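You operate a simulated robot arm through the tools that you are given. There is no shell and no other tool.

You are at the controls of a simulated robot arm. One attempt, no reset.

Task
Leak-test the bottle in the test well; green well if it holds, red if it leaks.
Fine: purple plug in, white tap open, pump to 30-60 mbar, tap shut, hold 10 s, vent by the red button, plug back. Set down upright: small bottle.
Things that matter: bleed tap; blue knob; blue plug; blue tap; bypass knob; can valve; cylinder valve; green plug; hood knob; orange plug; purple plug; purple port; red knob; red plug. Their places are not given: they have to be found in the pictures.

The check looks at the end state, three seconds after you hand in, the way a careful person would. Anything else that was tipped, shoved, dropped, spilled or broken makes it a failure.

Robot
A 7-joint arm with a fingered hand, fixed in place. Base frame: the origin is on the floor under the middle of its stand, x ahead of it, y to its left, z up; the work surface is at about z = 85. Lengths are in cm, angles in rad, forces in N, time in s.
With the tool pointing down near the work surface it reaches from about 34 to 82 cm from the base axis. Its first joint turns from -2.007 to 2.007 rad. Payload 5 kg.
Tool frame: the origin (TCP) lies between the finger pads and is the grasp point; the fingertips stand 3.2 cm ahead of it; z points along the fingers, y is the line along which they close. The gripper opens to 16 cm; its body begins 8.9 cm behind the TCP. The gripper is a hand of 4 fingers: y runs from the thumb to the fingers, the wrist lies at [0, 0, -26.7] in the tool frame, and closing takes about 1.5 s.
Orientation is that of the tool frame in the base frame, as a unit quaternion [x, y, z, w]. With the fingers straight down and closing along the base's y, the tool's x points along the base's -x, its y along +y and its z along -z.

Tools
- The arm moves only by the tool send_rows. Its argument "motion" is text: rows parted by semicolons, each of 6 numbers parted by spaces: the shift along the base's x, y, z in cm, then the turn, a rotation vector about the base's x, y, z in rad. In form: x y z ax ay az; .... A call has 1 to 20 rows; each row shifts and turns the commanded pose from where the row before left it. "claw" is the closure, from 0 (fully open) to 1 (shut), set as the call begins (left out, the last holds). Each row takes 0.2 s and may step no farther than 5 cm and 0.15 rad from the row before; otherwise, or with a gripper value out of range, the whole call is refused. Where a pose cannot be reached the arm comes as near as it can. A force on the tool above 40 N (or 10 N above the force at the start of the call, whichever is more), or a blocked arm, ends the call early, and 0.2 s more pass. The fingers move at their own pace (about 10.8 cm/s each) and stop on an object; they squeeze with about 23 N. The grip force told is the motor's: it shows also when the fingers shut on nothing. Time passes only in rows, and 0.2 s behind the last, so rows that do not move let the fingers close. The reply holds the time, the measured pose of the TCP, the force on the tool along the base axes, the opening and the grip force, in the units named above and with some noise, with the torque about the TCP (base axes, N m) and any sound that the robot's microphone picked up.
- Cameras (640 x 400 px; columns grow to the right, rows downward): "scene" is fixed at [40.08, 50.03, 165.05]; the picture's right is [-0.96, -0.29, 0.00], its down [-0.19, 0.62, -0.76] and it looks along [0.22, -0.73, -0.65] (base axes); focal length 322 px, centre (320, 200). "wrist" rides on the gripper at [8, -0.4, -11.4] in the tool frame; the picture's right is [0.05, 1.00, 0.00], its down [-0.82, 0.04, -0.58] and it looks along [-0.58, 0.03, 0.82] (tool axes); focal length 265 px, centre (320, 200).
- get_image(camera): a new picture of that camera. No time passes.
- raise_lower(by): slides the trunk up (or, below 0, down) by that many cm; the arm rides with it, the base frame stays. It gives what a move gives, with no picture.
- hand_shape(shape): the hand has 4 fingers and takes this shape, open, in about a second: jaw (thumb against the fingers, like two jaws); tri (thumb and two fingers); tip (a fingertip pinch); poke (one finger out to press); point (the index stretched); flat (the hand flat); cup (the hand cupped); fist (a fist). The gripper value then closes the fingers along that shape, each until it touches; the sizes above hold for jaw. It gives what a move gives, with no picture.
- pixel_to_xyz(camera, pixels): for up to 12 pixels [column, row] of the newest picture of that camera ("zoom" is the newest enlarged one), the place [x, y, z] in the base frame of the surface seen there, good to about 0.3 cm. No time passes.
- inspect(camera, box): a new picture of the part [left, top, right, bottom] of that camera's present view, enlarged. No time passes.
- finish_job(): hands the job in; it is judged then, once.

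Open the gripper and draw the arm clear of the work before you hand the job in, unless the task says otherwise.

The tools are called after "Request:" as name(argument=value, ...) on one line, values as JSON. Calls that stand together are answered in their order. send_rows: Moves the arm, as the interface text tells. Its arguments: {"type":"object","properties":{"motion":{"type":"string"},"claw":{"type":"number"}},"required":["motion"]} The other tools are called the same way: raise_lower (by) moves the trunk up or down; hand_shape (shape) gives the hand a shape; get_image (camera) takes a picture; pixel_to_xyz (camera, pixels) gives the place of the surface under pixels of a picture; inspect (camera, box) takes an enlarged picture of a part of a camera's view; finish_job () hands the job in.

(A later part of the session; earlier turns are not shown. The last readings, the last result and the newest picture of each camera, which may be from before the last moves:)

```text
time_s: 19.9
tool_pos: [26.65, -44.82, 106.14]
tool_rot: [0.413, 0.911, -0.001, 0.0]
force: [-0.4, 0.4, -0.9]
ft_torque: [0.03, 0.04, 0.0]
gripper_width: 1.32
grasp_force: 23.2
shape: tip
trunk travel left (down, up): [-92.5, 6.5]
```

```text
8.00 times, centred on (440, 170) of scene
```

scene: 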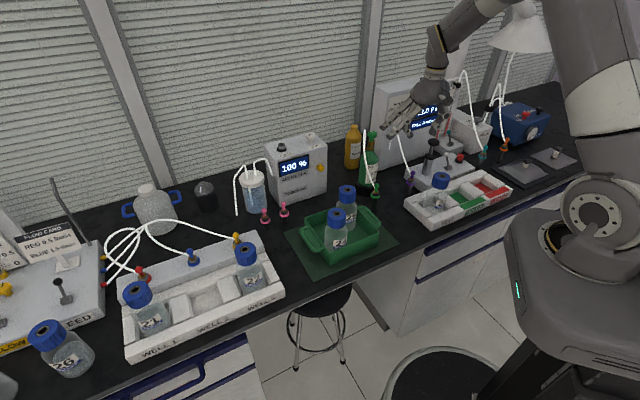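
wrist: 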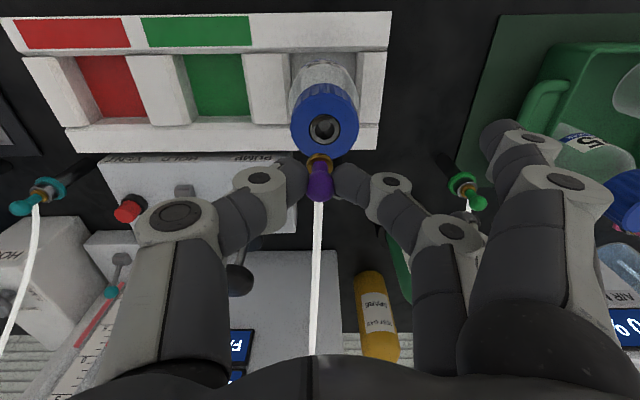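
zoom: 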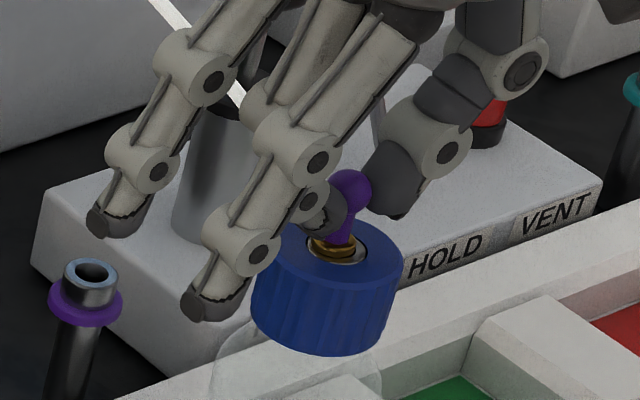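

The gold flange sits inside the silver ring with almost no force. I press a little further to seat it.

Request:
send_rows(motion="0 0 -0.2 0 0 0; 0 0 -0.2 0 0 0; 0 0 0 0 0 0")

Request:
inspect(camera="scene", box=[415, 145, 465, 195])

```text
time_s: 20.7
tool_pos: [26.45, -44.79, 105.88]
tool_rot: [0.413, 0.911, -0.001, 0.002]
force: [-2.5, 2.2, 17.9]
ft_torque: [0.04, 0.0, -0.01]
gripper_width: 1.41
grasp_force: 22.7
shape: tip
trunk travel left (down, up): [-92.5, 6.5]
```

```text
8.00 times, centred on (440, 170) of scene
```

zoom: 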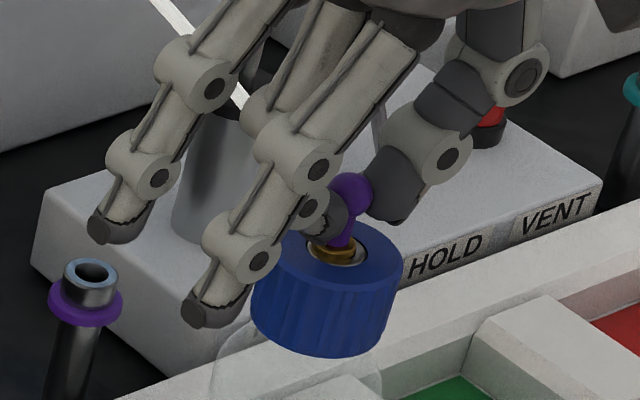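

The force rose to 18 N, so the plug is seated. I ease off 0.3 cm and open the fingers part-way.

Request:
send_rows(motion="0 0 0.3 0 0 0; 0 0 0 0 0 0")

Request:
send_rows(motion="0 0 0 0 0 0; 0 0 0 0 0 0; 0 0 0 0 0 0; 0 0 0 0 0 0", claw=0.65)

Request:
get_image(camera="wrist")

Request:
inspect(camera="scene", box=[400, 130, 480, 210])

```text
time_s: 21.3
tool_pos: [26.47, -44.72, 105.97]
tool_rot: [0.412, 0.911, 0.0, 0.0]
force: [-1.6, 0.8, 6.7]
ft_torque: [-0.01, 0.01, -0.01]
gripper_width: 1.39
grasp_force: 23.2
shape: tip
trunk travel left (down, up): [-92.5, 6.5]
```

```text
time_s: 22.3
tool_pos: [26.49, -44.84, 105.92]
tool_rot: [0.413, 0.911, -0.001, 0.001]
force: [0.0, 0.1, 0.4]
ft_torque: [-0.02, 0.0, 0.01]
gripper_width: 5.53
grasp_force: 0.0
shape: tip
trunk travel left (down, up): [-92.5, 6.5]
```

```text
taken
```

wrist: 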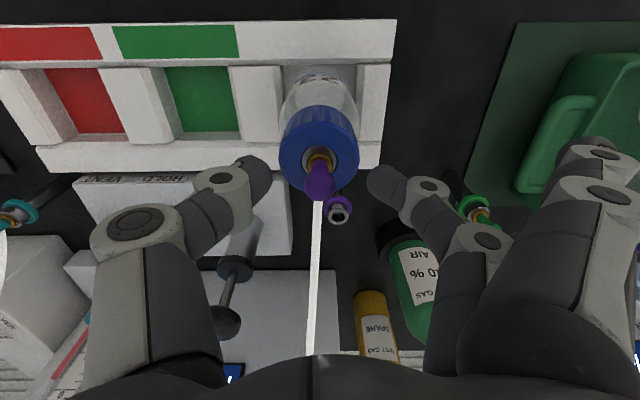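

```text
5.00 times, centred on (440, 170) of scene
```

zoom: 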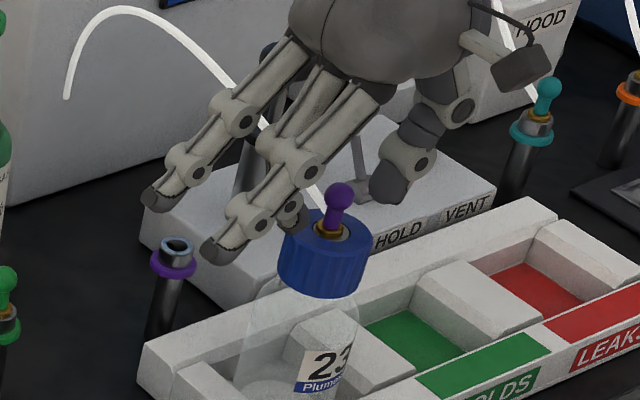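

The plug stands upright in the cap at (338,210). I lift straight up and draw back so I can study the white tap.

Request:
send_rows(motion="0 0 2.5 0 0 0; 0 0 3 0 0 0; 0 0 3 0 0 0; 0 0 3 0 0 0; -2 -2 2 0 0 0; -2.5 -2.5 0 0 0 0; -2.5 -2.5 0 0 0 0; -2.5 -2.5 0 0 0 0")

Request:
get_image(camera="wrist")

Request:
get_image(camera="scene")

Request:
inspect(camera="scene", box=[430, 140, 480, 180])

```text
time_s: 24.1
tool_pos: [16.93, -54.24, 119.31]
tool_rot: [0.412, 0.911, 0.0, 0.0]
force: [0.5, 0.7, 0.3]
ft_torque: [0.02, -0.04, 0.0]
gripper_width: 5.57
grasp_force: 0.1
shape: tip
trunk travel left (down, up): [-92.5, 6.5]
```

```text
taken
```

wrist: 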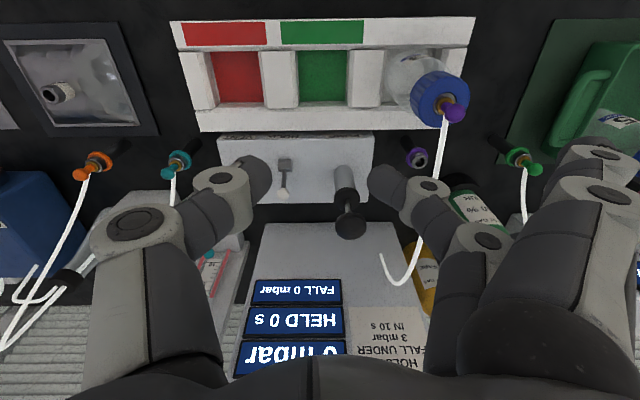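

```text
taken
```

scene: 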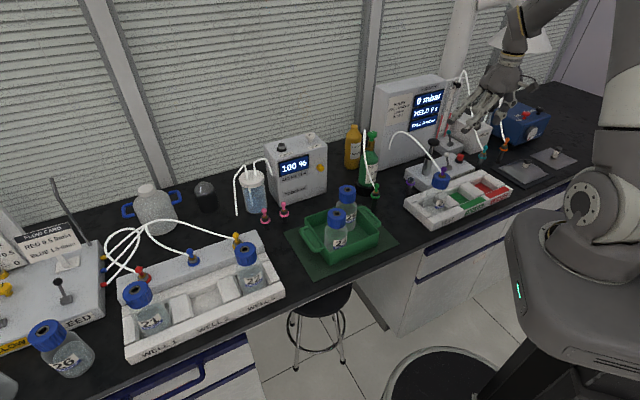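

```text
10.00 times, centred on (455, 160) of scene
```

zoom: 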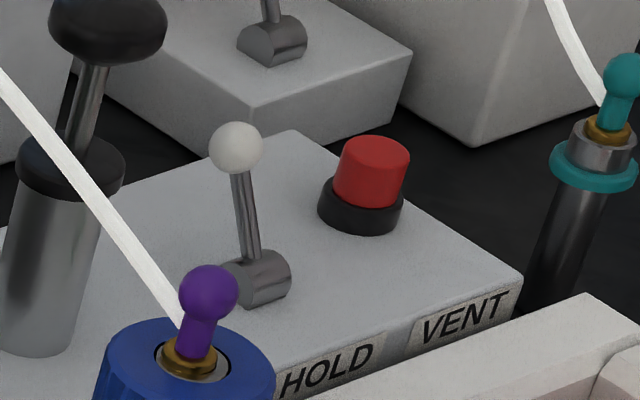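

I enlarge the wrist view around the tap (285,165), to see its pivot direction clearly.

Request:
inspect(camera="wrist", box=[245, 140, 325, 210])

Request:
inspect(camera="scene", box=[440, 140, 480, 172])

```text
5.71 times, centred on (285, 175) of wrist
```

zoom: 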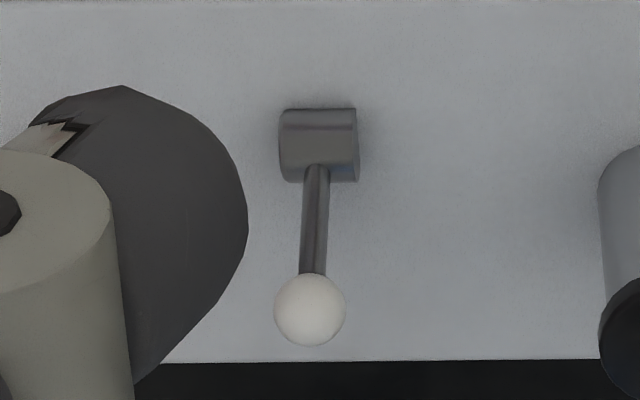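

```text
12.50 times, centred on (460, 156) of scene
```

zoom: 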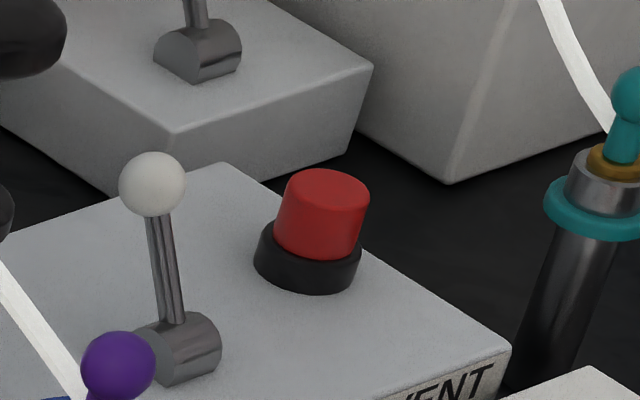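

The tap's pivot axis runs left–right, so the lever swings toward and away from the robot, and it now leans away. I take the poke shape for the lever, pump and button and check where the fingertip is.

Request:
hand_shape(shape="poke")

Request:
get_image(camera="wrist")

Request:
inspect(camera="scene", box=[430, 20, 570, 160])

```text
time_s: 25.0
tool_pos: [16.89, -54.21, 119.36]
tool_rot: [0.412, 0.911, 0.0, 0.0]
force: [-0.3, 0.9, 0.1]
ft_torque: [0.02, 0.04, 0.0]
gripper_width: 0.01
grasp_force: 0.1
shape: poke
trunk travel left (down, up): [-92.5, 6.5]
```

```text
taken
```

wrist: 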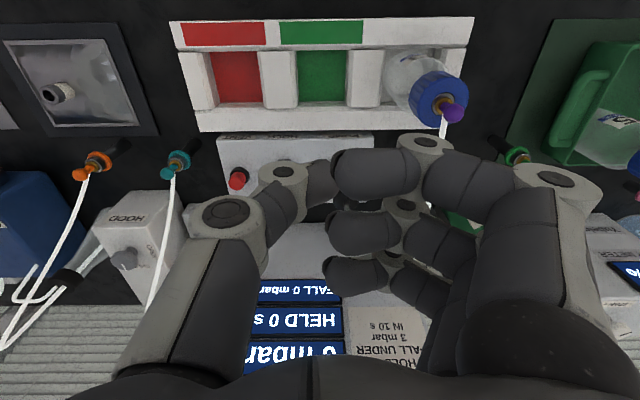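

```text
2.86 times, centred on (500, 90) of scene
```

zoom: 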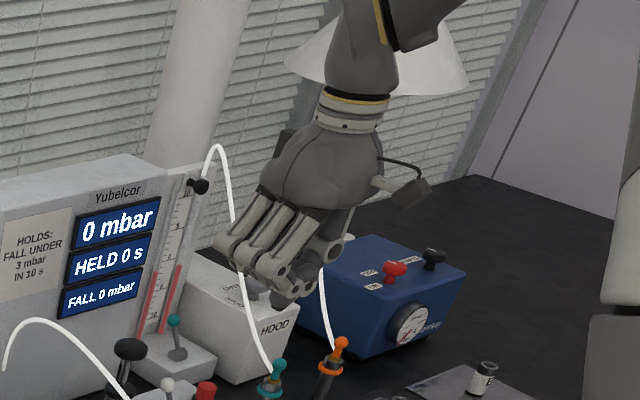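

With the claw value still at 0.65 the poke finger seems curled. I set the claw to 0 to stretch it.

Request:
send_rows(motion="0 0 0 0 0 0; 0 0 0 0 0 0; 0 0 0 0 0 0; 0 0 0 0 0 0; 0 0 0 0 0 0", claw=0)

Request:
get_image(camera="wrist")

Request:
inspect(camera="scene", box=[430, 20, 570, 160])

```text
time_s: 26.2
tool_pos: [16.98, -54.07, 119.36]
tool_rot: [0.413, 0.911, 0.0, 0.0]
force: [0.1, 0.1, 0.5]
ft_torque: [-0.01, 0.0, -0.04]
gripper_width: 0.0
grasp_force: 0.0
shape: poke
trunk travel left (down, up): [-92.5, 6.5]
```

```text
taken
```

wrist: 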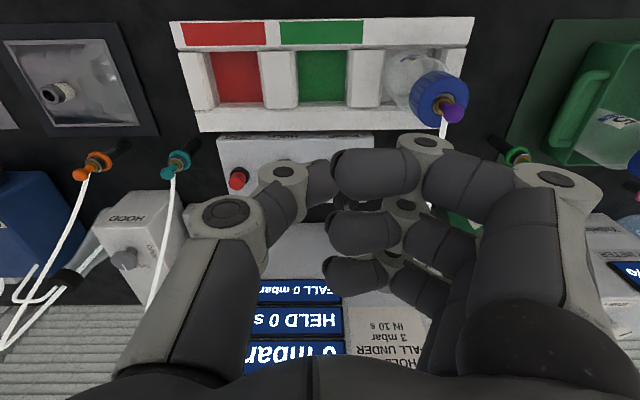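

```text
2.86 times, centred on (500, 90) of scene
```

zoom: 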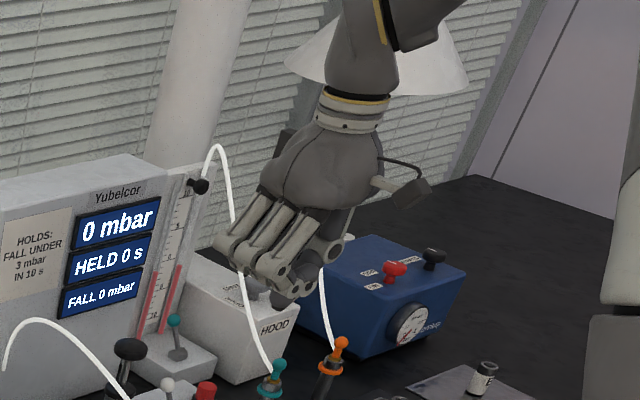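

In poke the thumb comes down to the centre with the other fingers folded. I try the "point" shape for comparison.

Request:
pixel_to_xyz(camera="zoom", pixels=[[287, 294], [300, 290], [270, 278], [225, 245], [275, 288], [255, 265]])

Request:
hand_shape(shape="point")

Request:
get_image(camera="wrist")

Request:
inspect(camera="scene", box=[430, 20, 570, 160])

```text
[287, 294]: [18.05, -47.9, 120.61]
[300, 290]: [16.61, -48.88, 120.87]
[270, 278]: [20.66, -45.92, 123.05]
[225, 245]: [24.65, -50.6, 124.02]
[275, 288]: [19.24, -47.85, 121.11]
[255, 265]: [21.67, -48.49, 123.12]
```

```text
time_s: 27.1
tool_pos: [17.06, -54.23, 119.41]
tool_rot: [0.412, 0.911, 0.0, 0.0]
force: [-0.1, -0.4, 0.1]
ft_torque: [-0.01, 0.0, 0.04]
gripper_width: 15.25
grasp_force: 0.0
shape: point
trunk travel left (down, up): [-92.5, 6.5]
```

```text
taken
```

wrist: 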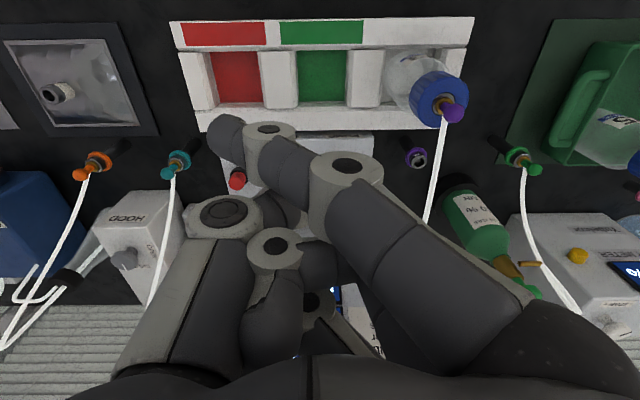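

```text
2.86 times, centred on (500, 90) of scene
```

zoom: 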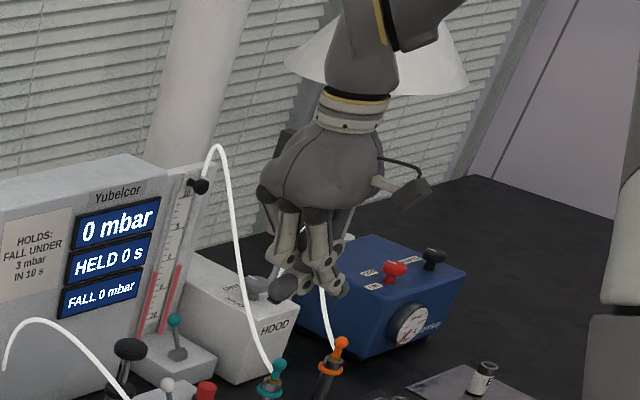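

In point the index runs down and across toward (228,132) in the wrist view. I query its tip and the neighbouring parts.

Request:
pixel_to_xyz(camera="wrist", pixels=[[222, 128], [228, 140], [240, 150], [268, 128], [345, 165], [225, 210], [275, 245], [285, 300]])

Request:
pixel_to_xyz(camera="zoom", pixels=[[335, 294], [325, 290], [318, 262], [325, 240], [283, 290], [278, 278], [285, 255]])

```text
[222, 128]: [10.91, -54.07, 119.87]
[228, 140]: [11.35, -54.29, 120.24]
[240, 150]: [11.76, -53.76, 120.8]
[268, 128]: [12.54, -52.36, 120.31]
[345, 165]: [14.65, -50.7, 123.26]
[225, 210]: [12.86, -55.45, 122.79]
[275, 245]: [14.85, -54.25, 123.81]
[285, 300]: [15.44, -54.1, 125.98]
```

```text
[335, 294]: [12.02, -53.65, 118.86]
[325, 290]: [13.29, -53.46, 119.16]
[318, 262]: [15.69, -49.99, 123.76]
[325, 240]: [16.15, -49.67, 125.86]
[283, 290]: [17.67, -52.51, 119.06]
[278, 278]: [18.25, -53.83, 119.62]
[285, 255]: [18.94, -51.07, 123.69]
```

Point and poke give awkward tips. For the lever I use the pinch again, but with the hand turned +90°, so it closes along the lever's swing and the idle fingers lie over the low tray instead of near the pump.

Request:
hand_shape(shape="tip")

Request:
send_rows(motion="0 0 0 0 0 0.143; 0 0 0 0 0 0.143; 0 0 0 0 0 0.143; 0 0 0 0 0 0.143; 0 0 0 0 0 0.143; 0 0 0 0 0 0.143; 0 0 0 0 0 0.143; 0 0 0 0 0 0.143; 0 0 0 0 0 0.143; 0 0 0 0 0 0.143; 0 0 0 0 0 0.143; 0 0 0 0 0 0", claw=0.65)

Request:
get_image(camera="wrist")

Request:
get_image(camera="scene")

```text
time_s: 28.0
tool_pos: [16.99, -54.07, 119.35]
tool_rot: [0.412, 0.911, 0.0, 0.0]
force: [-0.2, 1.3, 0.4]
ft_torque: [-0.04, 0.02, 0.0]
gripper_width: 15.97
grasp_force: 0.0
shape: tip
trunk travel left (down, up): [-92.5, 6.5]
```

```text
time_s: 30.6
tool_pos: [28.64, -49.96, 111.31]
tool_rot: [-0.321, 0.947, -0.012, -0.007]
force: [0.3, 0.0, 0.1]
ft_torque: [0.0, 0.0, -0.01]
gripper_width: 5.67
grasp_force: 0.1
shape: tip
out of reach, approached as far as the arm can: row 7, 8, 9, 10, 11
trunk travel left (down, up): [-92.5, 6.5]
```

```text
taken
```

wrist: 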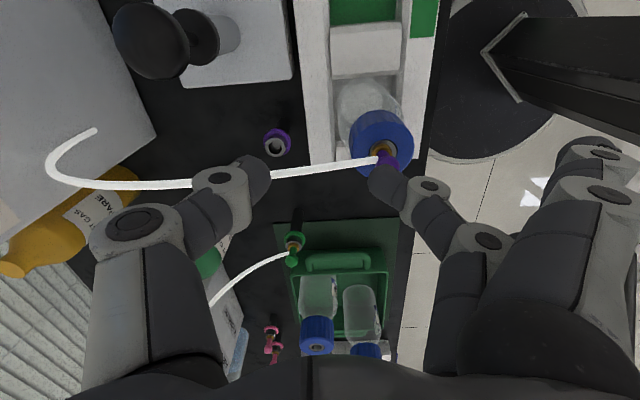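

```text
taken
```

scene: 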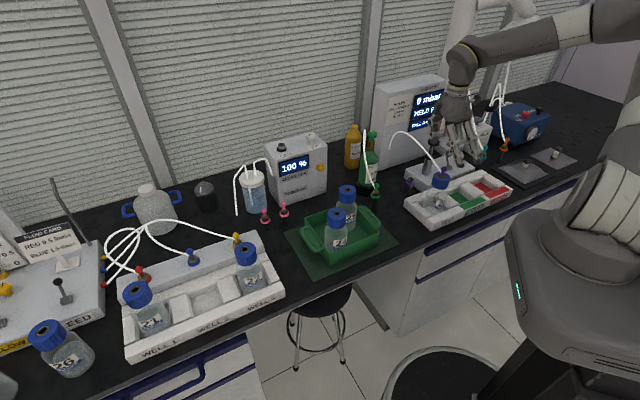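

The wrist ran into its joint limit and the hand drifted to (28.6,-50.0,111.3), near the bottle but with no contact (force about 0). I turn back the way it came, a few rows at a time.

Request:
send_rows(motion="0 0 0 0 0 -0.143; 0 0 0 0 0 -0.143; 0 0 0 0 0 -0.143; 0 0 0 0 0 -0.143; 0 0 0 0 0 -0.143")

Request:
inspect(camera="scene", box=[390, 60, 530, 220])

```text
time_s: 31.8
tool_pos: [28.77, -50.0, 111.41]
tool_rot: [0.032, 0.999, -0.007, -0.011]
force: [0.2, -0.5, 0.7]
ft_torque: [-0.04, -0.03, 0.0]
gripper_width: 5.62
grasp_force: 0.0
shape: tip
trunk travel left (down, up): [-92.5, 6.5]
```

```text
2.50 times, centred on (460, 140) of scene
```

zoom: 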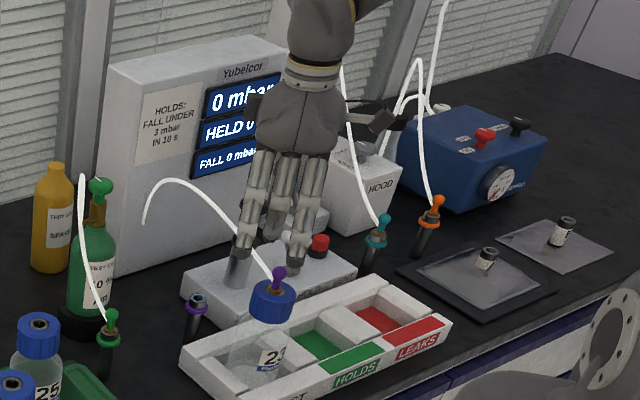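

The arm is stable again at (28.8,-50.0,111.4). I rise, correct the slight tilt and turn back to the earlier heading, where reach was fine.

Request:
send_rows(motion="0 0 3 0.0133 -0.0224 0; 0 0 3 0 0 -0.14; 0 0 2 0 0 -0.14; 0 0 0 0 0 -0.14; 0 0 0 0 0 -0.14; 0 0 0 0 0 -0.14; 0 0 0 0 0 -0.085; 0 0 0 0 0 0")

Request:
hand_shape(shape="jaw")

```text
time_s: 33.6
tool_pos: [28.56, -50.0, 119.3]
tool_rot: [0.411, 0.912, 0.0, 0.0]
force: [0.3, -0.1, 0.7]
ft_torque: [-0.02, 0.02, 0.01]
gripper_width: 5.65
grasp_force: 0.2
shape: tip
trunk travel left (down, up): [-92.5, 6.5]
```

```text
time_s: 34.5
tool_pos: [28.59, -50.04, 119.37]
tool_rot: [0.411, 0.912, -0.001, 0.0]
force: [0.8, 0.1, -0.4]
ft_torque: [0.01, -0.02, -0.02]
gripper_width: 15.99
grasp_force: 0.1
shape: jaw
trunk travel left (down, up): [-92.5, 6.5]
```

Orientation is restored. I close the jaw to a narrow opening and move above the tap ball at (23.5,-69.2).

Request:
send_rows(motion="-1.02 -3.84 0 0 0 0; -1.02 -3.84 0 0 0 0; -1.02 -3.84 0 0 0 0; -1.02 -3.84 0 0 0 0; -1.0 -3.82 0 0 0 0; 0 0 -3 0 0 0; 0 0 -3 0 0 0; 0 0 0 0 0 0", claw=0.7)

Request:
get_image(camera="wrist")

Request:
inspect(camera="scene", box=[390, 60, 530, 220])

```text
time_s: 36.3
tool_pos: [23.49, -69.11, 113.29]
tool_rot: [0.411, 0.912, -0.001, 0.0]
force: [-0.3, -0.4, -0.5]
ft_torque: [-0.04, -0.03, 0.01]
gripper_width: 4.85
grasp_force: 0.1
shape: jaw
trunk travel left (down, up): [-92.5, 6.5]
```

```text
taken
```

wrist: 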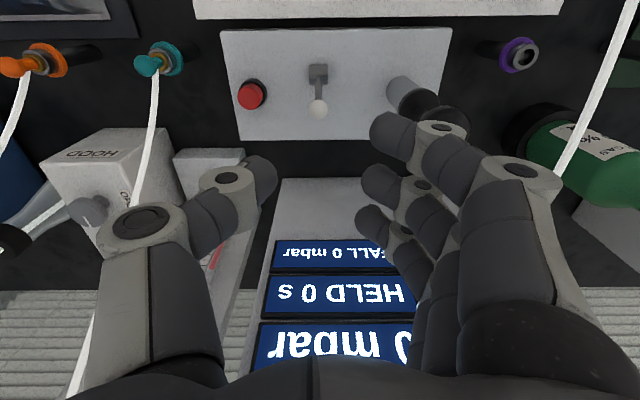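

```text
2.50 times, centred on (460, 140) of scene
```

zoom: 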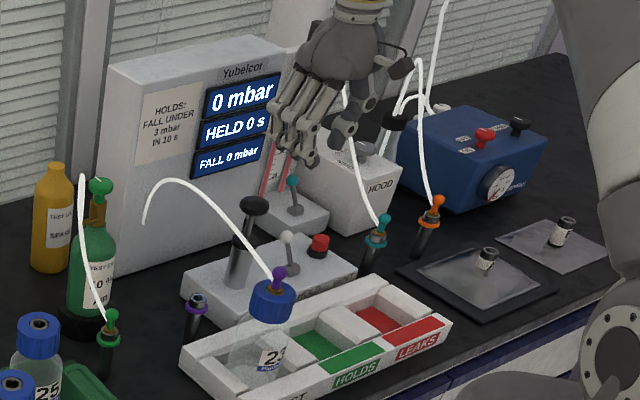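

The ball is at (318,109), just right of the tool axis. Before lowering I measure the finger knuckles on the pump side against the pump knob at (445,108).

Request:
pixel_to_xyz(camera="wrist", pixels=[[515, 170], [470, 165], [438, 128], [385, 130], [430, 190], [445, 108], [318, 107], [540, 200], [490, 250], [550, 260], [520, 300], [250, 95]])

```text
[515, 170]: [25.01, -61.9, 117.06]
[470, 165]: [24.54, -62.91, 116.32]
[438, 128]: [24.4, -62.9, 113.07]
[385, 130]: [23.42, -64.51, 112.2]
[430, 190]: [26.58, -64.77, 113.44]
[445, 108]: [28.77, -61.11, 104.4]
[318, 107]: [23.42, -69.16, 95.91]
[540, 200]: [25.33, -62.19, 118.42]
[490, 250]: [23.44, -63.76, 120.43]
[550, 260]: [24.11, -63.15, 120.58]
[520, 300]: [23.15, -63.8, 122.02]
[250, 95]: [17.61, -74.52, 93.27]
```

The knuckles reach about 7 cm out and the pump knob starts about 8.4 cm out, so there is clearance. I shift by (0.25,-0.5) to centre on the ball and lower to z≈101 for another look.

Request:
send_rows(motion="0.25 -0.5 -3 0 0 0; 0 0 -3 0 0 0; 0 0 -3 0 0 0; 0 0 -3 0 0 0; 0 0 0 0 0 0")

Request:
get_image(camera="wrist")

Request:
inspect(camera="scene", box=[410, 90, 510, 190])

```text
time_s: 37.5
tool_pos: [23.71, -69.62, 101.43]
tool_rot: [0.41, 0.912, -0.001, 0.001]
force: [-1.0, -0.1, 0.3]
ft_torque: [0.0, 0.0, -0.02]
gripper_width: 4.84
grasp_force: 0.2
shape: jaw
trunk travel left (down, up): [-92.5, 6.5]
```

```text
taken
```

wrist: 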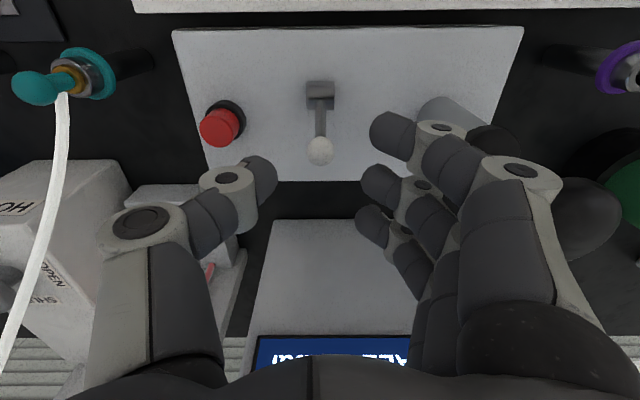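

```text
4.00 times, centred on (460, 140) of scene
```

zoom: 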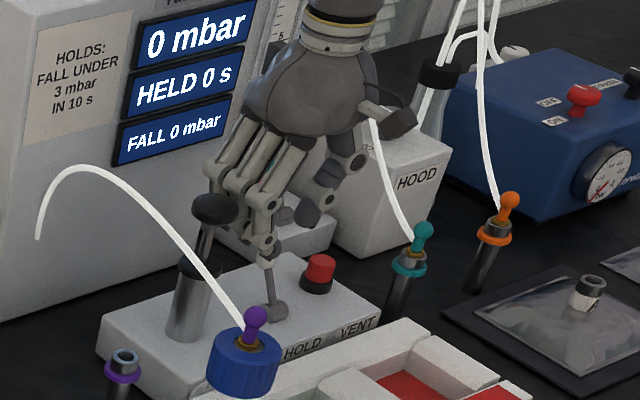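

The pump knob at (585,215) is now beside the index knuckle (545,190). I check the real gap before going lower.

Request:
pixel_to_xyz(camera="wrist", pixels=[[590, 215], [610, 215], [575, 190], [575, 240], [555, 185], [552, 230], [560, 280], [595, 300], [540, 170], [470, 130], [320, 150], [320, 95]])

Request:
inspect(camera="wrist", box=[420, 90, 640, 330])

```text
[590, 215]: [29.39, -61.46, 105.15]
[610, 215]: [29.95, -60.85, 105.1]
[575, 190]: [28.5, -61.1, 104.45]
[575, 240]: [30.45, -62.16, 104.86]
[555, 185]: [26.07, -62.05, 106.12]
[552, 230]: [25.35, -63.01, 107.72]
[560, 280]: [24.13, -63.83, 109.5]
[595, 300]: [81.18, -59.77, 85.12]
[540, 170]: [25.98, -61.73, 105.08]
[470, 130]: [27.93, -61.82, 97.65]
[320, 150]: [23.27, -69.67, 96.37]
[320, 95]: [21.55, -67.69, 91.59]
```

```text
1.67 times, centred on (530, 210) of wrist
```

zoom: 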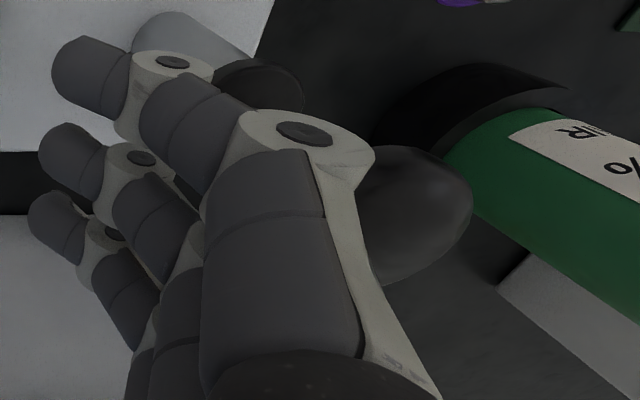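

The gap to the knob is about 1.7–2.3 cm and grows as I go lower. I descend to z≈96.5 with the ball between the fingers.

Request:
send_rows(motion="0 0 -1.6 0 0 0; 0 0 -1.6 0 0 0; 0 0 -1.6 0 0 0; 0 0 0 0 0 0")

Request:
get_image(camera="wrist")

Request:
inspect(camera="scene", box=[410, 90, 510, 190])

```text
time_s: 38.5
tool_pos: [23.65, -69.71, 96.5]
tool_rot: [0.411, 0.912, -0.001, 0.0]
force: [-0.1, 0.3, -0.3]
ft_torque: [0.02, -0.01, 0.04]
gripper_width: 4.85
grasp_force: 0.0
shape: jaw
trunk travel left (down, up): [-92.5, 6.5]
```

```text
taken
```

wrist: 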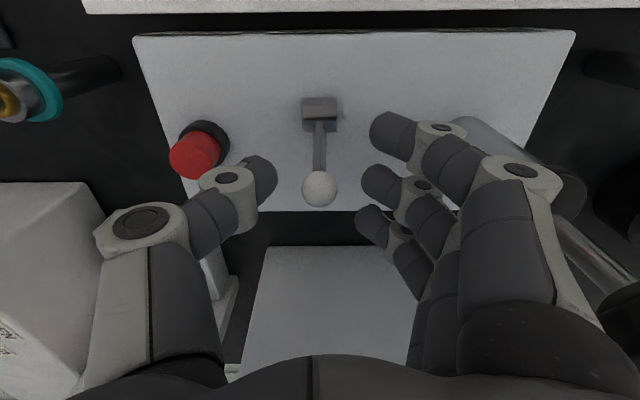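

```text
4.00 times, centred on (460, 140) of scene
```

zoom: 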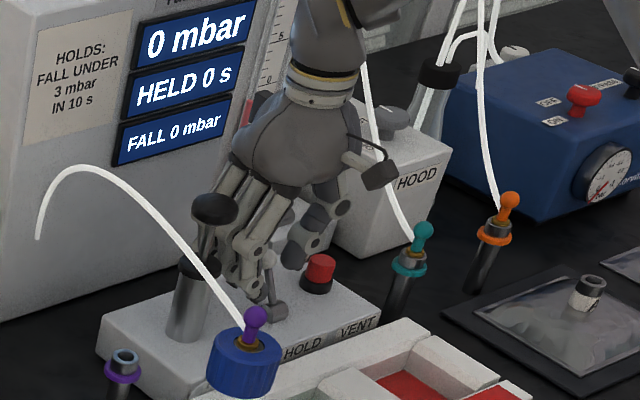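

The ball at (320,188) sits between the thumb (262,178) and the middle finger (380,183). I close on it.

Request:
send_rows(motion="0 0 0 0 0 0; 0 0 0 0 0 0; 0 0 0 0 0 0; 0 0 0 0 0 0; 0 0 0 0 0 0", claw=1)

Request:
get_image(camera="wrist")

Request:
inspect(camera="scene", box=[410, 90, 510, 190])

```text
time_s: 39.7
tool_pos: [23.49, -69.79, 96.31]
tool_rot: [0.412, 0.911, -0.001, -0.001]
force: [-12.6, -8.1, -5.9]
ft_torque: [-0.08, 0.17, -0.02]
gripper_width: 0.01
grasp_force: 23.1
shape: jaw
trunk travel left (down, up): [-92.5, 6.5]
```

```text
taken
```

wrist: 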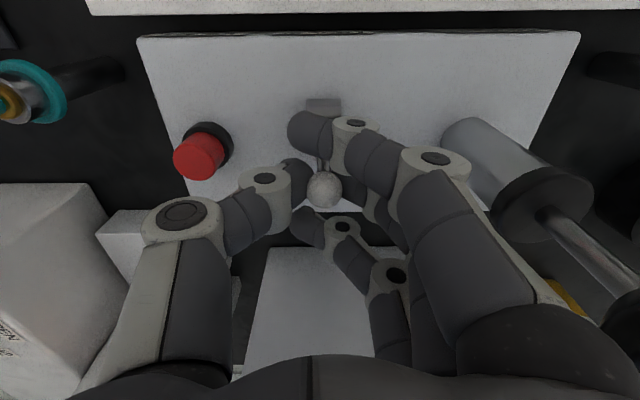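

```text
4.00 times, centred on (460, 140) of scene
```

zoom: 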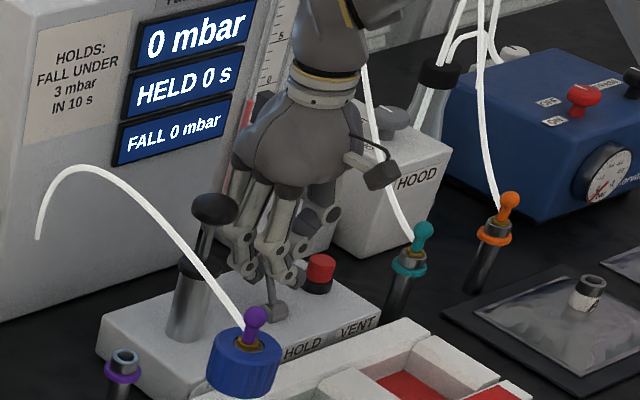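

The ball is caged between thumb and middle finger with the index in front of the stem. I pull the lever along its arc toward the robot, with a small side shift to relieve the sideways push.

Request:
send_rows(motion="-0.15 -0.13 0 0 0 0; -0.425 0.452 0.32 0 0 0; -0.459 0.488 0.23 0 0 0; -0.473 0.503 0.15 0 0 0; -0.48 0.51 0.04 0 0 0")

Request:
get_image(camera="wrist")

Request:
inspect(camera="scene", box=[410, 90, 510, 190])

```text
time_s: 40.9
tool_pos: [21.77, -68.13, 97.2]
tool_rot: [0.411, 0.912, 0.0, 0.001]
force: [-5.8, -9.9, -13.7]
ft_torque: [-0.2, -0.05, -0.05]
gripper_width: 0.0
grasp_force: 23.0
shape: jaw
trunk travel left (down, up): [-92.5, 6.5]
```

```text
taken
```

wrist: 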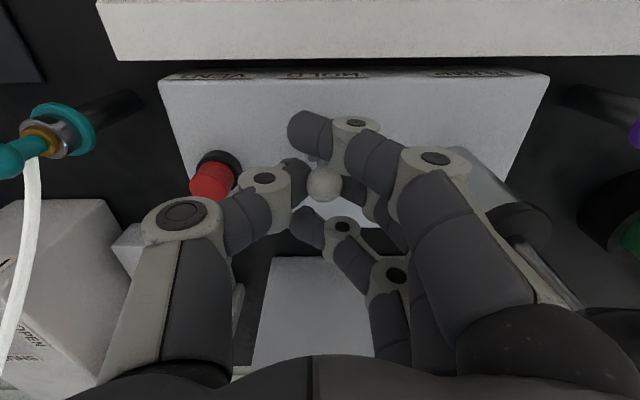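

```text
4.00 times, centred on (460, 140) of scene
```

zoom: 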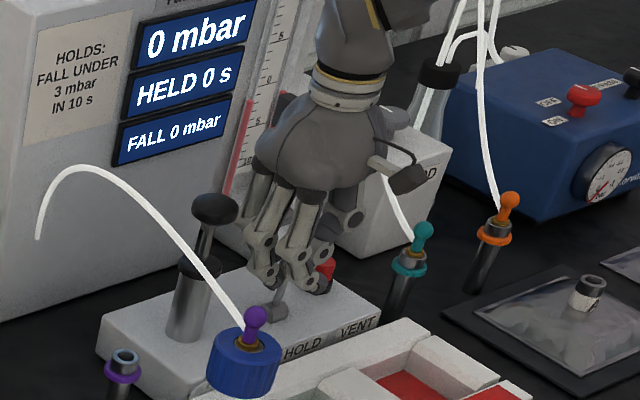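

The lever follows and is now about upright, with the ball still at (323,183). I continue the arc to the front.

Request:
send_rows(motion="-0.48 0.51 -0.04 0 0 0; -0.473 0.503 -0.15 0 0 0; -0.459 0.488 -0.23 0 0 0; -0.425 0.452 -0.32 0 0 0; 0 0 0 0 0 0")

Request:
get_image(camera="wrist")

Request:
inspect(camera="scene", box=[410, 90, 510, 190])

```text
time_s: 42.1
tool_pos: [20.11, -66.44, 96.48]
tool_rot: [0.409, 0.912, -0.002, 0.001]
force: [6.8, -27.8, -5.6]
ft_torque: [-0.46, -0.19, 0.09]
gripper_width: 0.0
grasp_force: 23.5
shape: jaw
trunk travel left (down, up): [-92.5, 6.5]
```

```text
taken
```

wrist: 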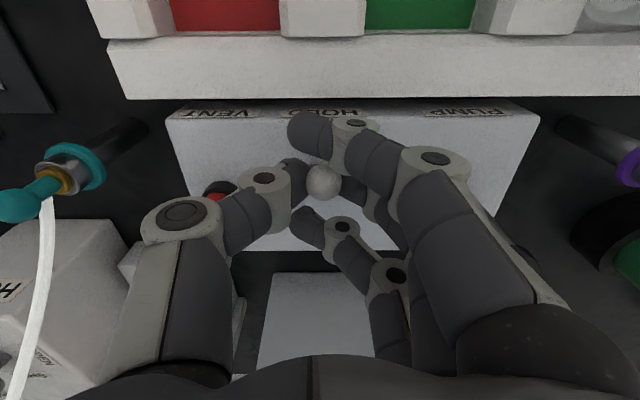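

```text
4.00 times, centred on (460, 140) of scene
```

zoom: 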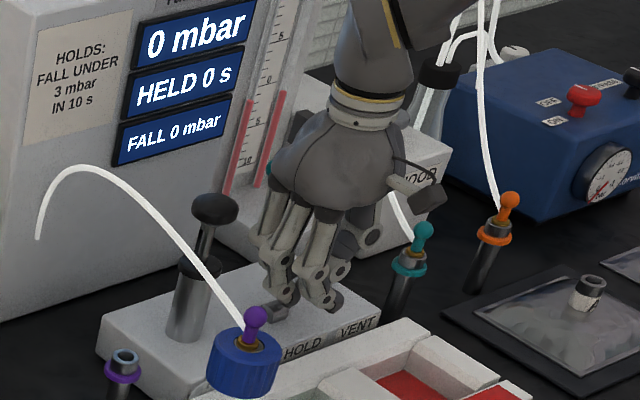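

The force of 28 N suggests the lever is at its front stop. I open the fingers and look where the lever stays.

Request:
send_rows(motion="0.1 -0.1 0 0 0 0; 0 0 0 0 0 0; 0 0 0 0 0 0; 0 0 0 0 0 0; 0 0 0 0 0 0", claw=0.7)

Request:
get_image(camera="wrist")

Request:
inspect(camera="scene", box=[410, 90, 510, 190])

```text
time_s: 43.3
tool_pos: [20.05, -66.13, 96.47]
tool_rot: [0.411, 0.912, 0.0, 0.0]
force: [-0.6, 0.5, -0.4]
ft_torque: [0.0, 0.02, 0.01]
gripper_width: 4.75
grasp_force: 0.1
shape: jaw
trunk travel left (down, up): [-92.5, 6.5]
```

```text
taken
```

wrist: 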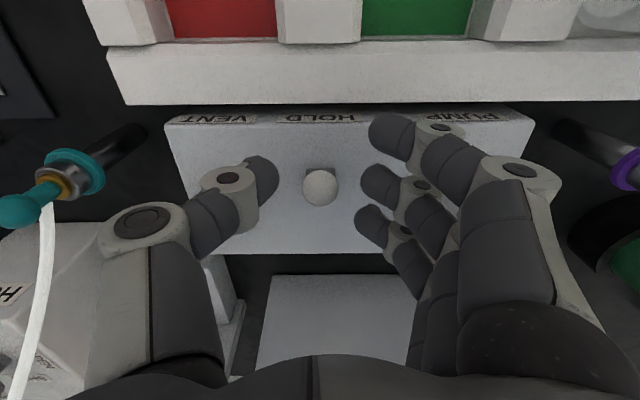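

```text
4.00 times, centred on (460, 140) of scene
```

zoom: 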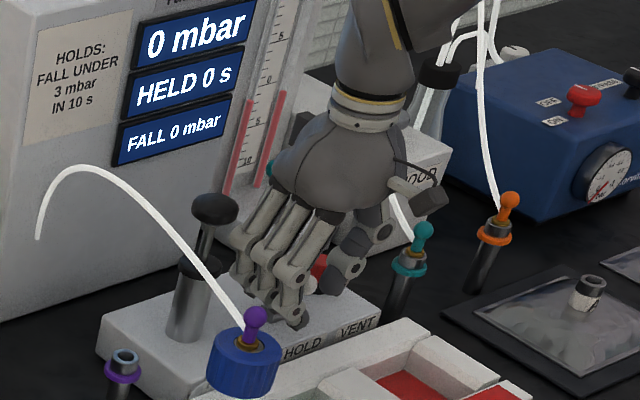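

The lever stayed where I left it, with the ball at (320,187) in front of its pivot. I rise straight up and look at the lever's tilt.

Request:
send_rows(motion="0 0 3 0 0 0; 0 0 4 0 0 0; 0 0 4 0 0 0; 0 0 4 0 0 0")

Request:
inspect(camera="wrist", box=[200, 40, 440, 200])

Request:
inspect(camera="scene", box=[420, 70, 500, 180])

```text
time_s: 44.3
tool_pos: [19.88, -66.09, 111.39]
tool_rot: [0.411, 0.912, 0.0, 0.0]
force: [-0.2, -0.1, -0.1]
ft_torque: [0.0, -0.01, -0.04]
gripper_width: 4.76
grasp_force: 0.1
shape: jaw
trunk travel left (down, up): [-92.5, 6.5]
```

```text
2.50 times, centred on (320, 120) of wrist
```

zoom: 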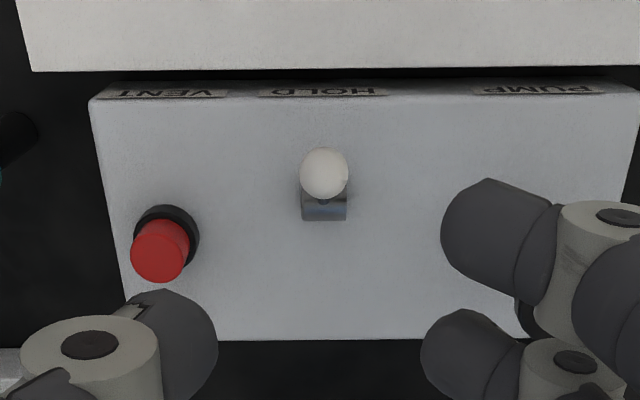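

```text
3.64 times, centred on (460, 125) of scene
```

zoom: 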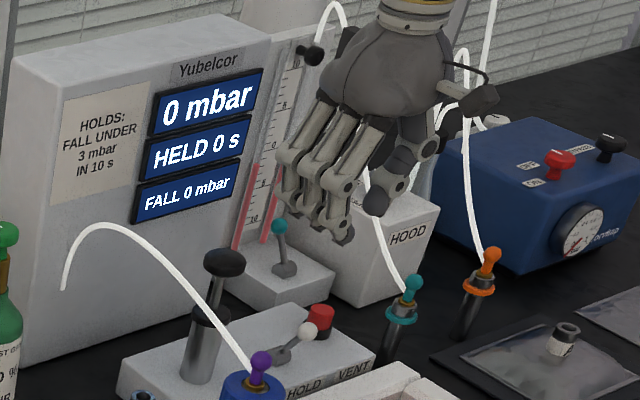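

The lever now leans toward the robot, with the ball in front of the pivot. Next I rise, close the hand and go above the pump knob to line up.

Request:
send_rows(motion="0 0 4 0 0 0; 0 0 2 0 0 0; 2.6 1.15 0 0 0 0; 2.6 1.15 0 0 0 0; 2.6 1.15 0 0 0 0; 2.6 1.15 0 0 0 0; 0 0 0 0 0 0", claw=1)

Request:
get_image(camera="wrist")

Request:
inspect(camera="scene", box=[380, 50, 500, 180])

```text
time_s: 45.9
tool_pos: [30.18, -61.5, 117.51]
tool_rot: [0.412, 0.911, 0.0, 0.0]
force: [0.2, -0.1, -1.1]
ft_torque: [0.0, 0.02, 0.0]
gripper_width: 0.0
grasp_force: 22.7
shape: jaw
trunk travel left (down, up): [-92.5, 6.5]
```

```text
taken
```

wrist: 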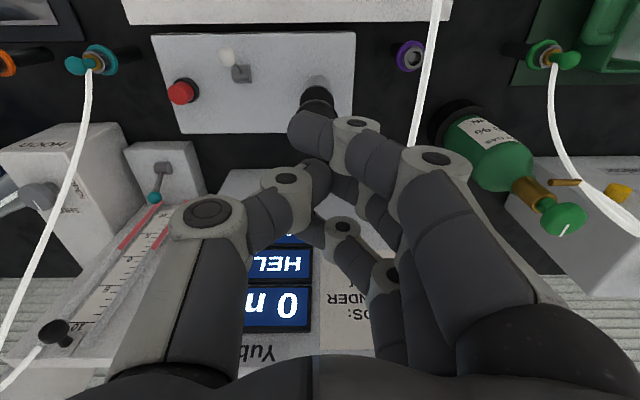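

```text
3.08 times, centred on (440, 115) of scene
```

zoom: 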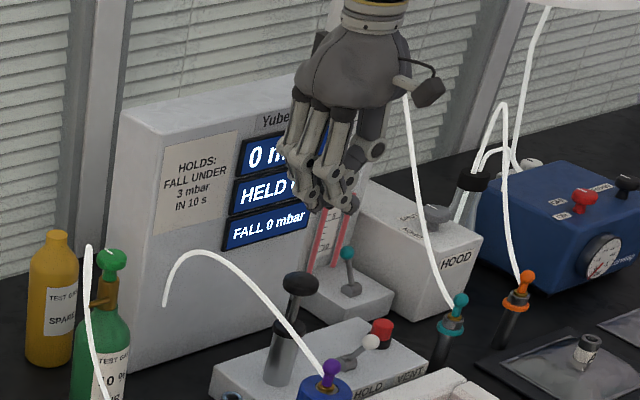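

The hand is above the pump with the knob hidden below the closed fingers, and the cylinder collar at (317,97) is in line. I lower to just above the knob.

Request:
send_rows(motion="0 0 -3 0 0 0; 0 0 -3 0 0 0; 0 0 0 0 0 0")

Request:
get_image(camera="wrist")

Request:
inspect(camera="scene", box=[390, 80, 490, 180])

```text
time_s: 46.7
tool_pos: [30.3, -61.64, 111.45]
tool_rot: [0.411, 0.912, 0.0, 0.0]
force: [-0.5, 0.2, 0.3]
ft_torque: [-0.04, -0.01, 0.02]
gripper_width: 0.0
grasp_force: 22.1
shape: jaw
trunk travel left (down, up): [-92.5, 6.5]
```

```text
taken
```

wrist: 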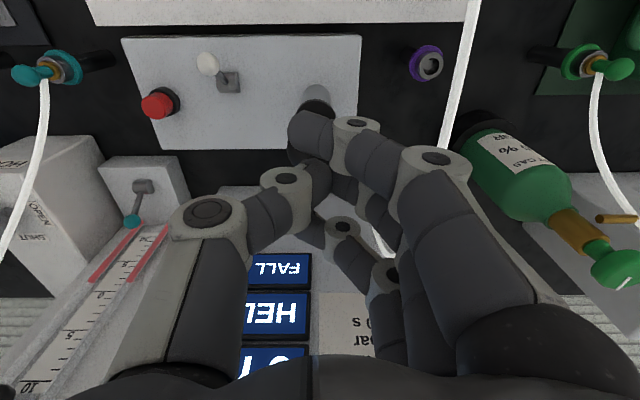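

```text
4.00 times, centred on (440, 130) of scene
```

zoom: 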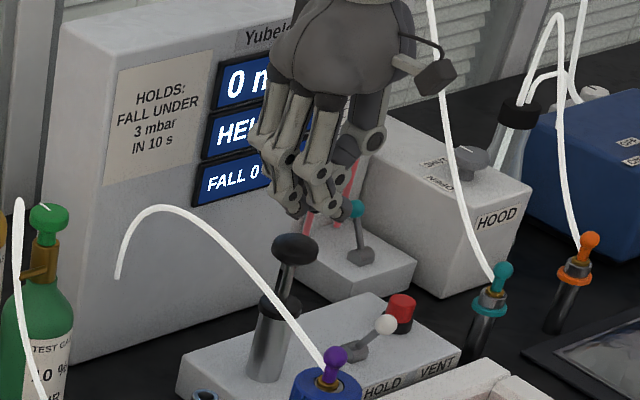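

The fingertips are about 2 cm above the knob. I press down in small steps while watching the force and display.

Request:
send_rows(motion="0 0 -0.6 0 0 0; 0 0 -0.6 0 0 0; 0 0 -0.6 0 0 0; 0 0 -0.6 0 0 0; 0 0 -0.6 0 0 0; 0 0 -0.6 0 0 0")

Request:
inspect(camera="scene", box=[390, 80, 490, 180])

```text
time_s: 48.1
tool_pos: [30.59, -61.45, 107.91]
tool_rot: [0.41, 0.912, 0.0, -0.001]
force: [-0.9, 0.0, 3.0]
ft_torque: [-0.05, 0.05, -0.01]
gripper_width: 0.0
grasp_force: 22.7
shape: jaw
trunk travel left (down, up): [-92.5, 6.5]
```

```text
4.00 times, centred on (440, 130) of scene
```

zoom: 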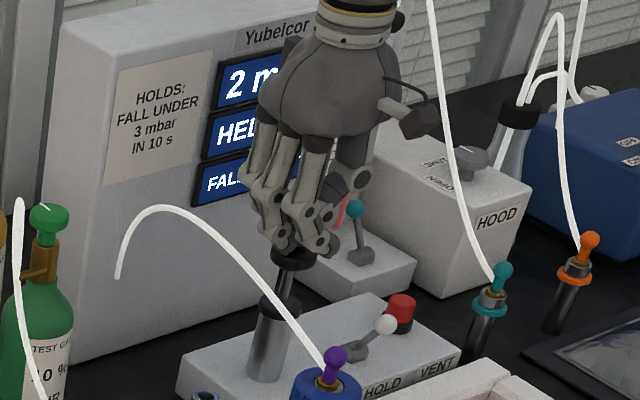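

The display already reads "2 m(bar)", so the tap is open and the pump works with about 3 N. I continue the stroke down.

Request:
send_rows(motion="0 0 -0.6 0 0 0; 0 0 -0.6 0 0 0; 0 0 -0.6 0 0 0; 0 0 -0.6 0 0 0; 0 0 -0.6 0 0 0")

Request:
inspect(camera="scene", box=[390, 80, 490, 180])

Request:
get_image(camera="wrist")

```text
time_s: 49.3
tool_pos: [30.45, -61.41, 104.94]
tool_rot: [0.41, 0.912, -0.001, 0.0]
force: [1.1, -1.1, 6.5]
ft_torque: [-0.06, -0.01, 0.02]
gripper_width: 0.01
grasp_force: 23.1
shape: jaw
trunk travel left (down, up): [-92.5, 6.5]
```

```text
4.00 times, centred on (440, 130) of scene
```

zoom: 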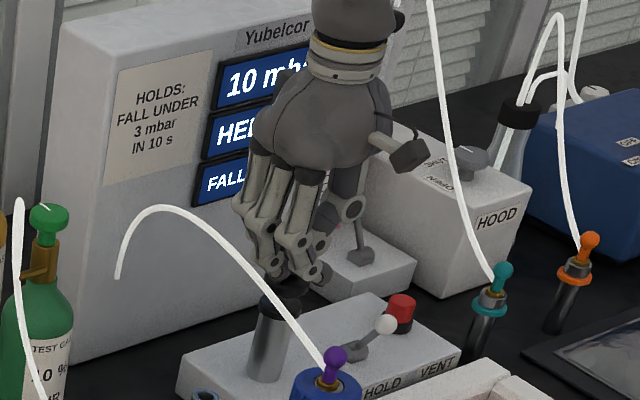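

```text
taken
```

wrist: 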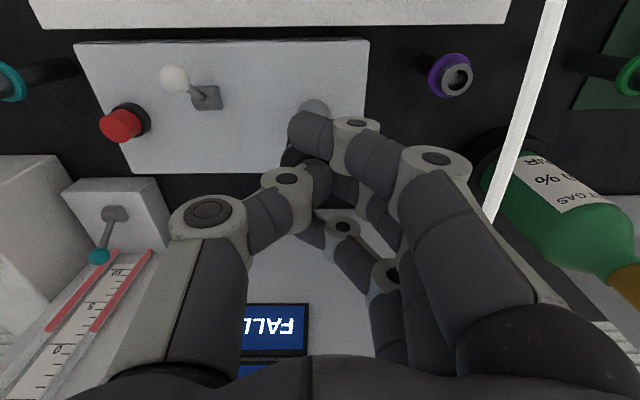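

The display shows 10 mbar and the stroke is not at the bottom yet. I press on a little.

Request:
send_rows(motion="0 0 -0.5 0 0 0; 0 0 -0.5 0 0 0; 0 0 -0.4 0 0 0")

Request:
inspect(camera="scene", box=[390, 80, 490, 180])

```text
time_s: 50.0
tool_pos: [30.54, -61.69, 104.66]
tool_rot: [0.411, 0.912, -0.005, 0.005]
force: [-1.4, 6.2, 23.5]
ft_torque: [0.47, 0.0, 0.02]
gripper_width: 0.03
grasp_force: 22.9
shape: jaw
trunk travel left (down, up): [-92.5, 6.5]
stopped in row 3: the force on the tool passed its limit at 44 N (the readings are from after the stop); the commanded pose is now the measured one
```

```text
4.00 times, centred on (440, 130) of scene
```

zoom: 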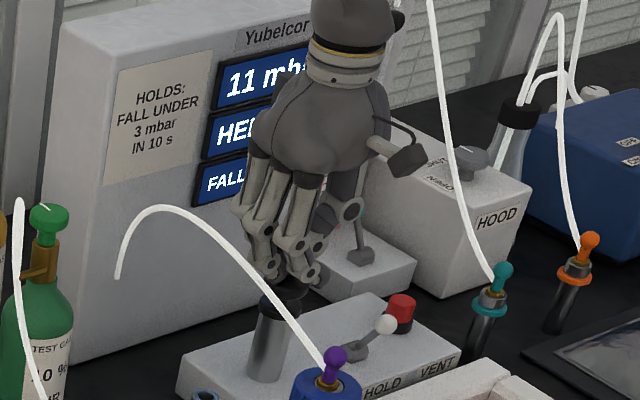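

A full stroke gives 11 mbar and the bottom is at TCP z≈104.7. I lift and check that the knob springs back.

Request:
send_rows(motion="0 0 1 0 0 0; 0 0 1 0 0 0; 0 0 1 0 0 0; 0 0 1.2 0 0 0; 0 0 0 0 0 0")

Request:
inspect(camera="scene", box=[390, 80, 490, 180])

```text
time_s: 51.2
tool_pos: [30.32, -61.62, 108.6]
tool_rot: [0.411, 0.912, -0.003, 0.002]
force: [0.6, 0.1, 0.2]
ft_torque: [0.01, -0.01, -0.01]
gripper_width: 0.0
grasp_force: 23.1
shape: jaw
trunk travel left (down, up): [-92.5, 6.5]
```

```text
4.00 times, centred on (440, 130) of scene
```

zoom: 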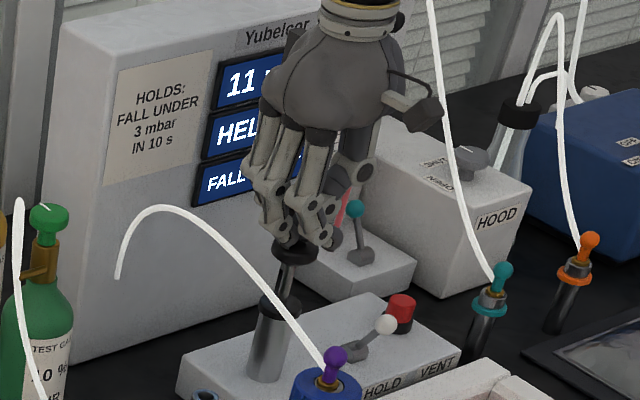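

The knob sprang back and the reading holds at 11 mbar. I do two more strokes, stopping just short of the bottom.

Request:
send_rows(motion="0 0 -0.95 0 0 0; 0 0 -0.95 0 0 0; 0 0 -0.95 0 0 0; 0 0 -0.9 0 0 0; 0 0 0.95 0 0 0; 0 0 0.95 0 0 0; 0 0 0.95 0 0 0; 0 0 0.9 0 0 0; 0 0 0 0 0 0; 0 0 -0.95 0 0 0; 0 0 -0.95 0 0 0; 0 0 -0.95 0 0 0; 0 0 -0.9 0 0 0; 0 0 0.95 0 0 0; 0 0 0.95 0 0 0; 0 0 0.95 0 0 0; 0 0 0.9 0 0 0; 0 0 0 0 0 0")

Request:
inspect(camera="scene", box=[390, 80, 490, 180])

```text
time_s: 55.0
tool_pos: [30.57, -61.68, 108.42]
tool_rot: [0.411, 0.911, -0.004, 0.002]
force: [1.4, 1.2, 0.3]
ft_torque: [0.02, -0.05, 0.0]
gripper_width: 0.0
grasp_force: 22.6
shape: jaw
trunk travel left (down, up): [-92.5, 6.5]
```

```text
4.00 times, centred on (440, 130) of scene
```

zoom: 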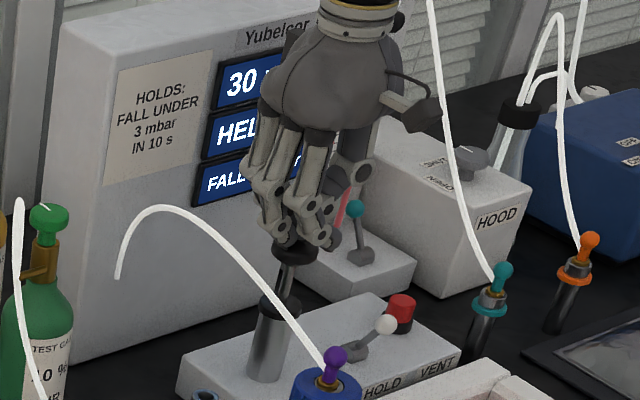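

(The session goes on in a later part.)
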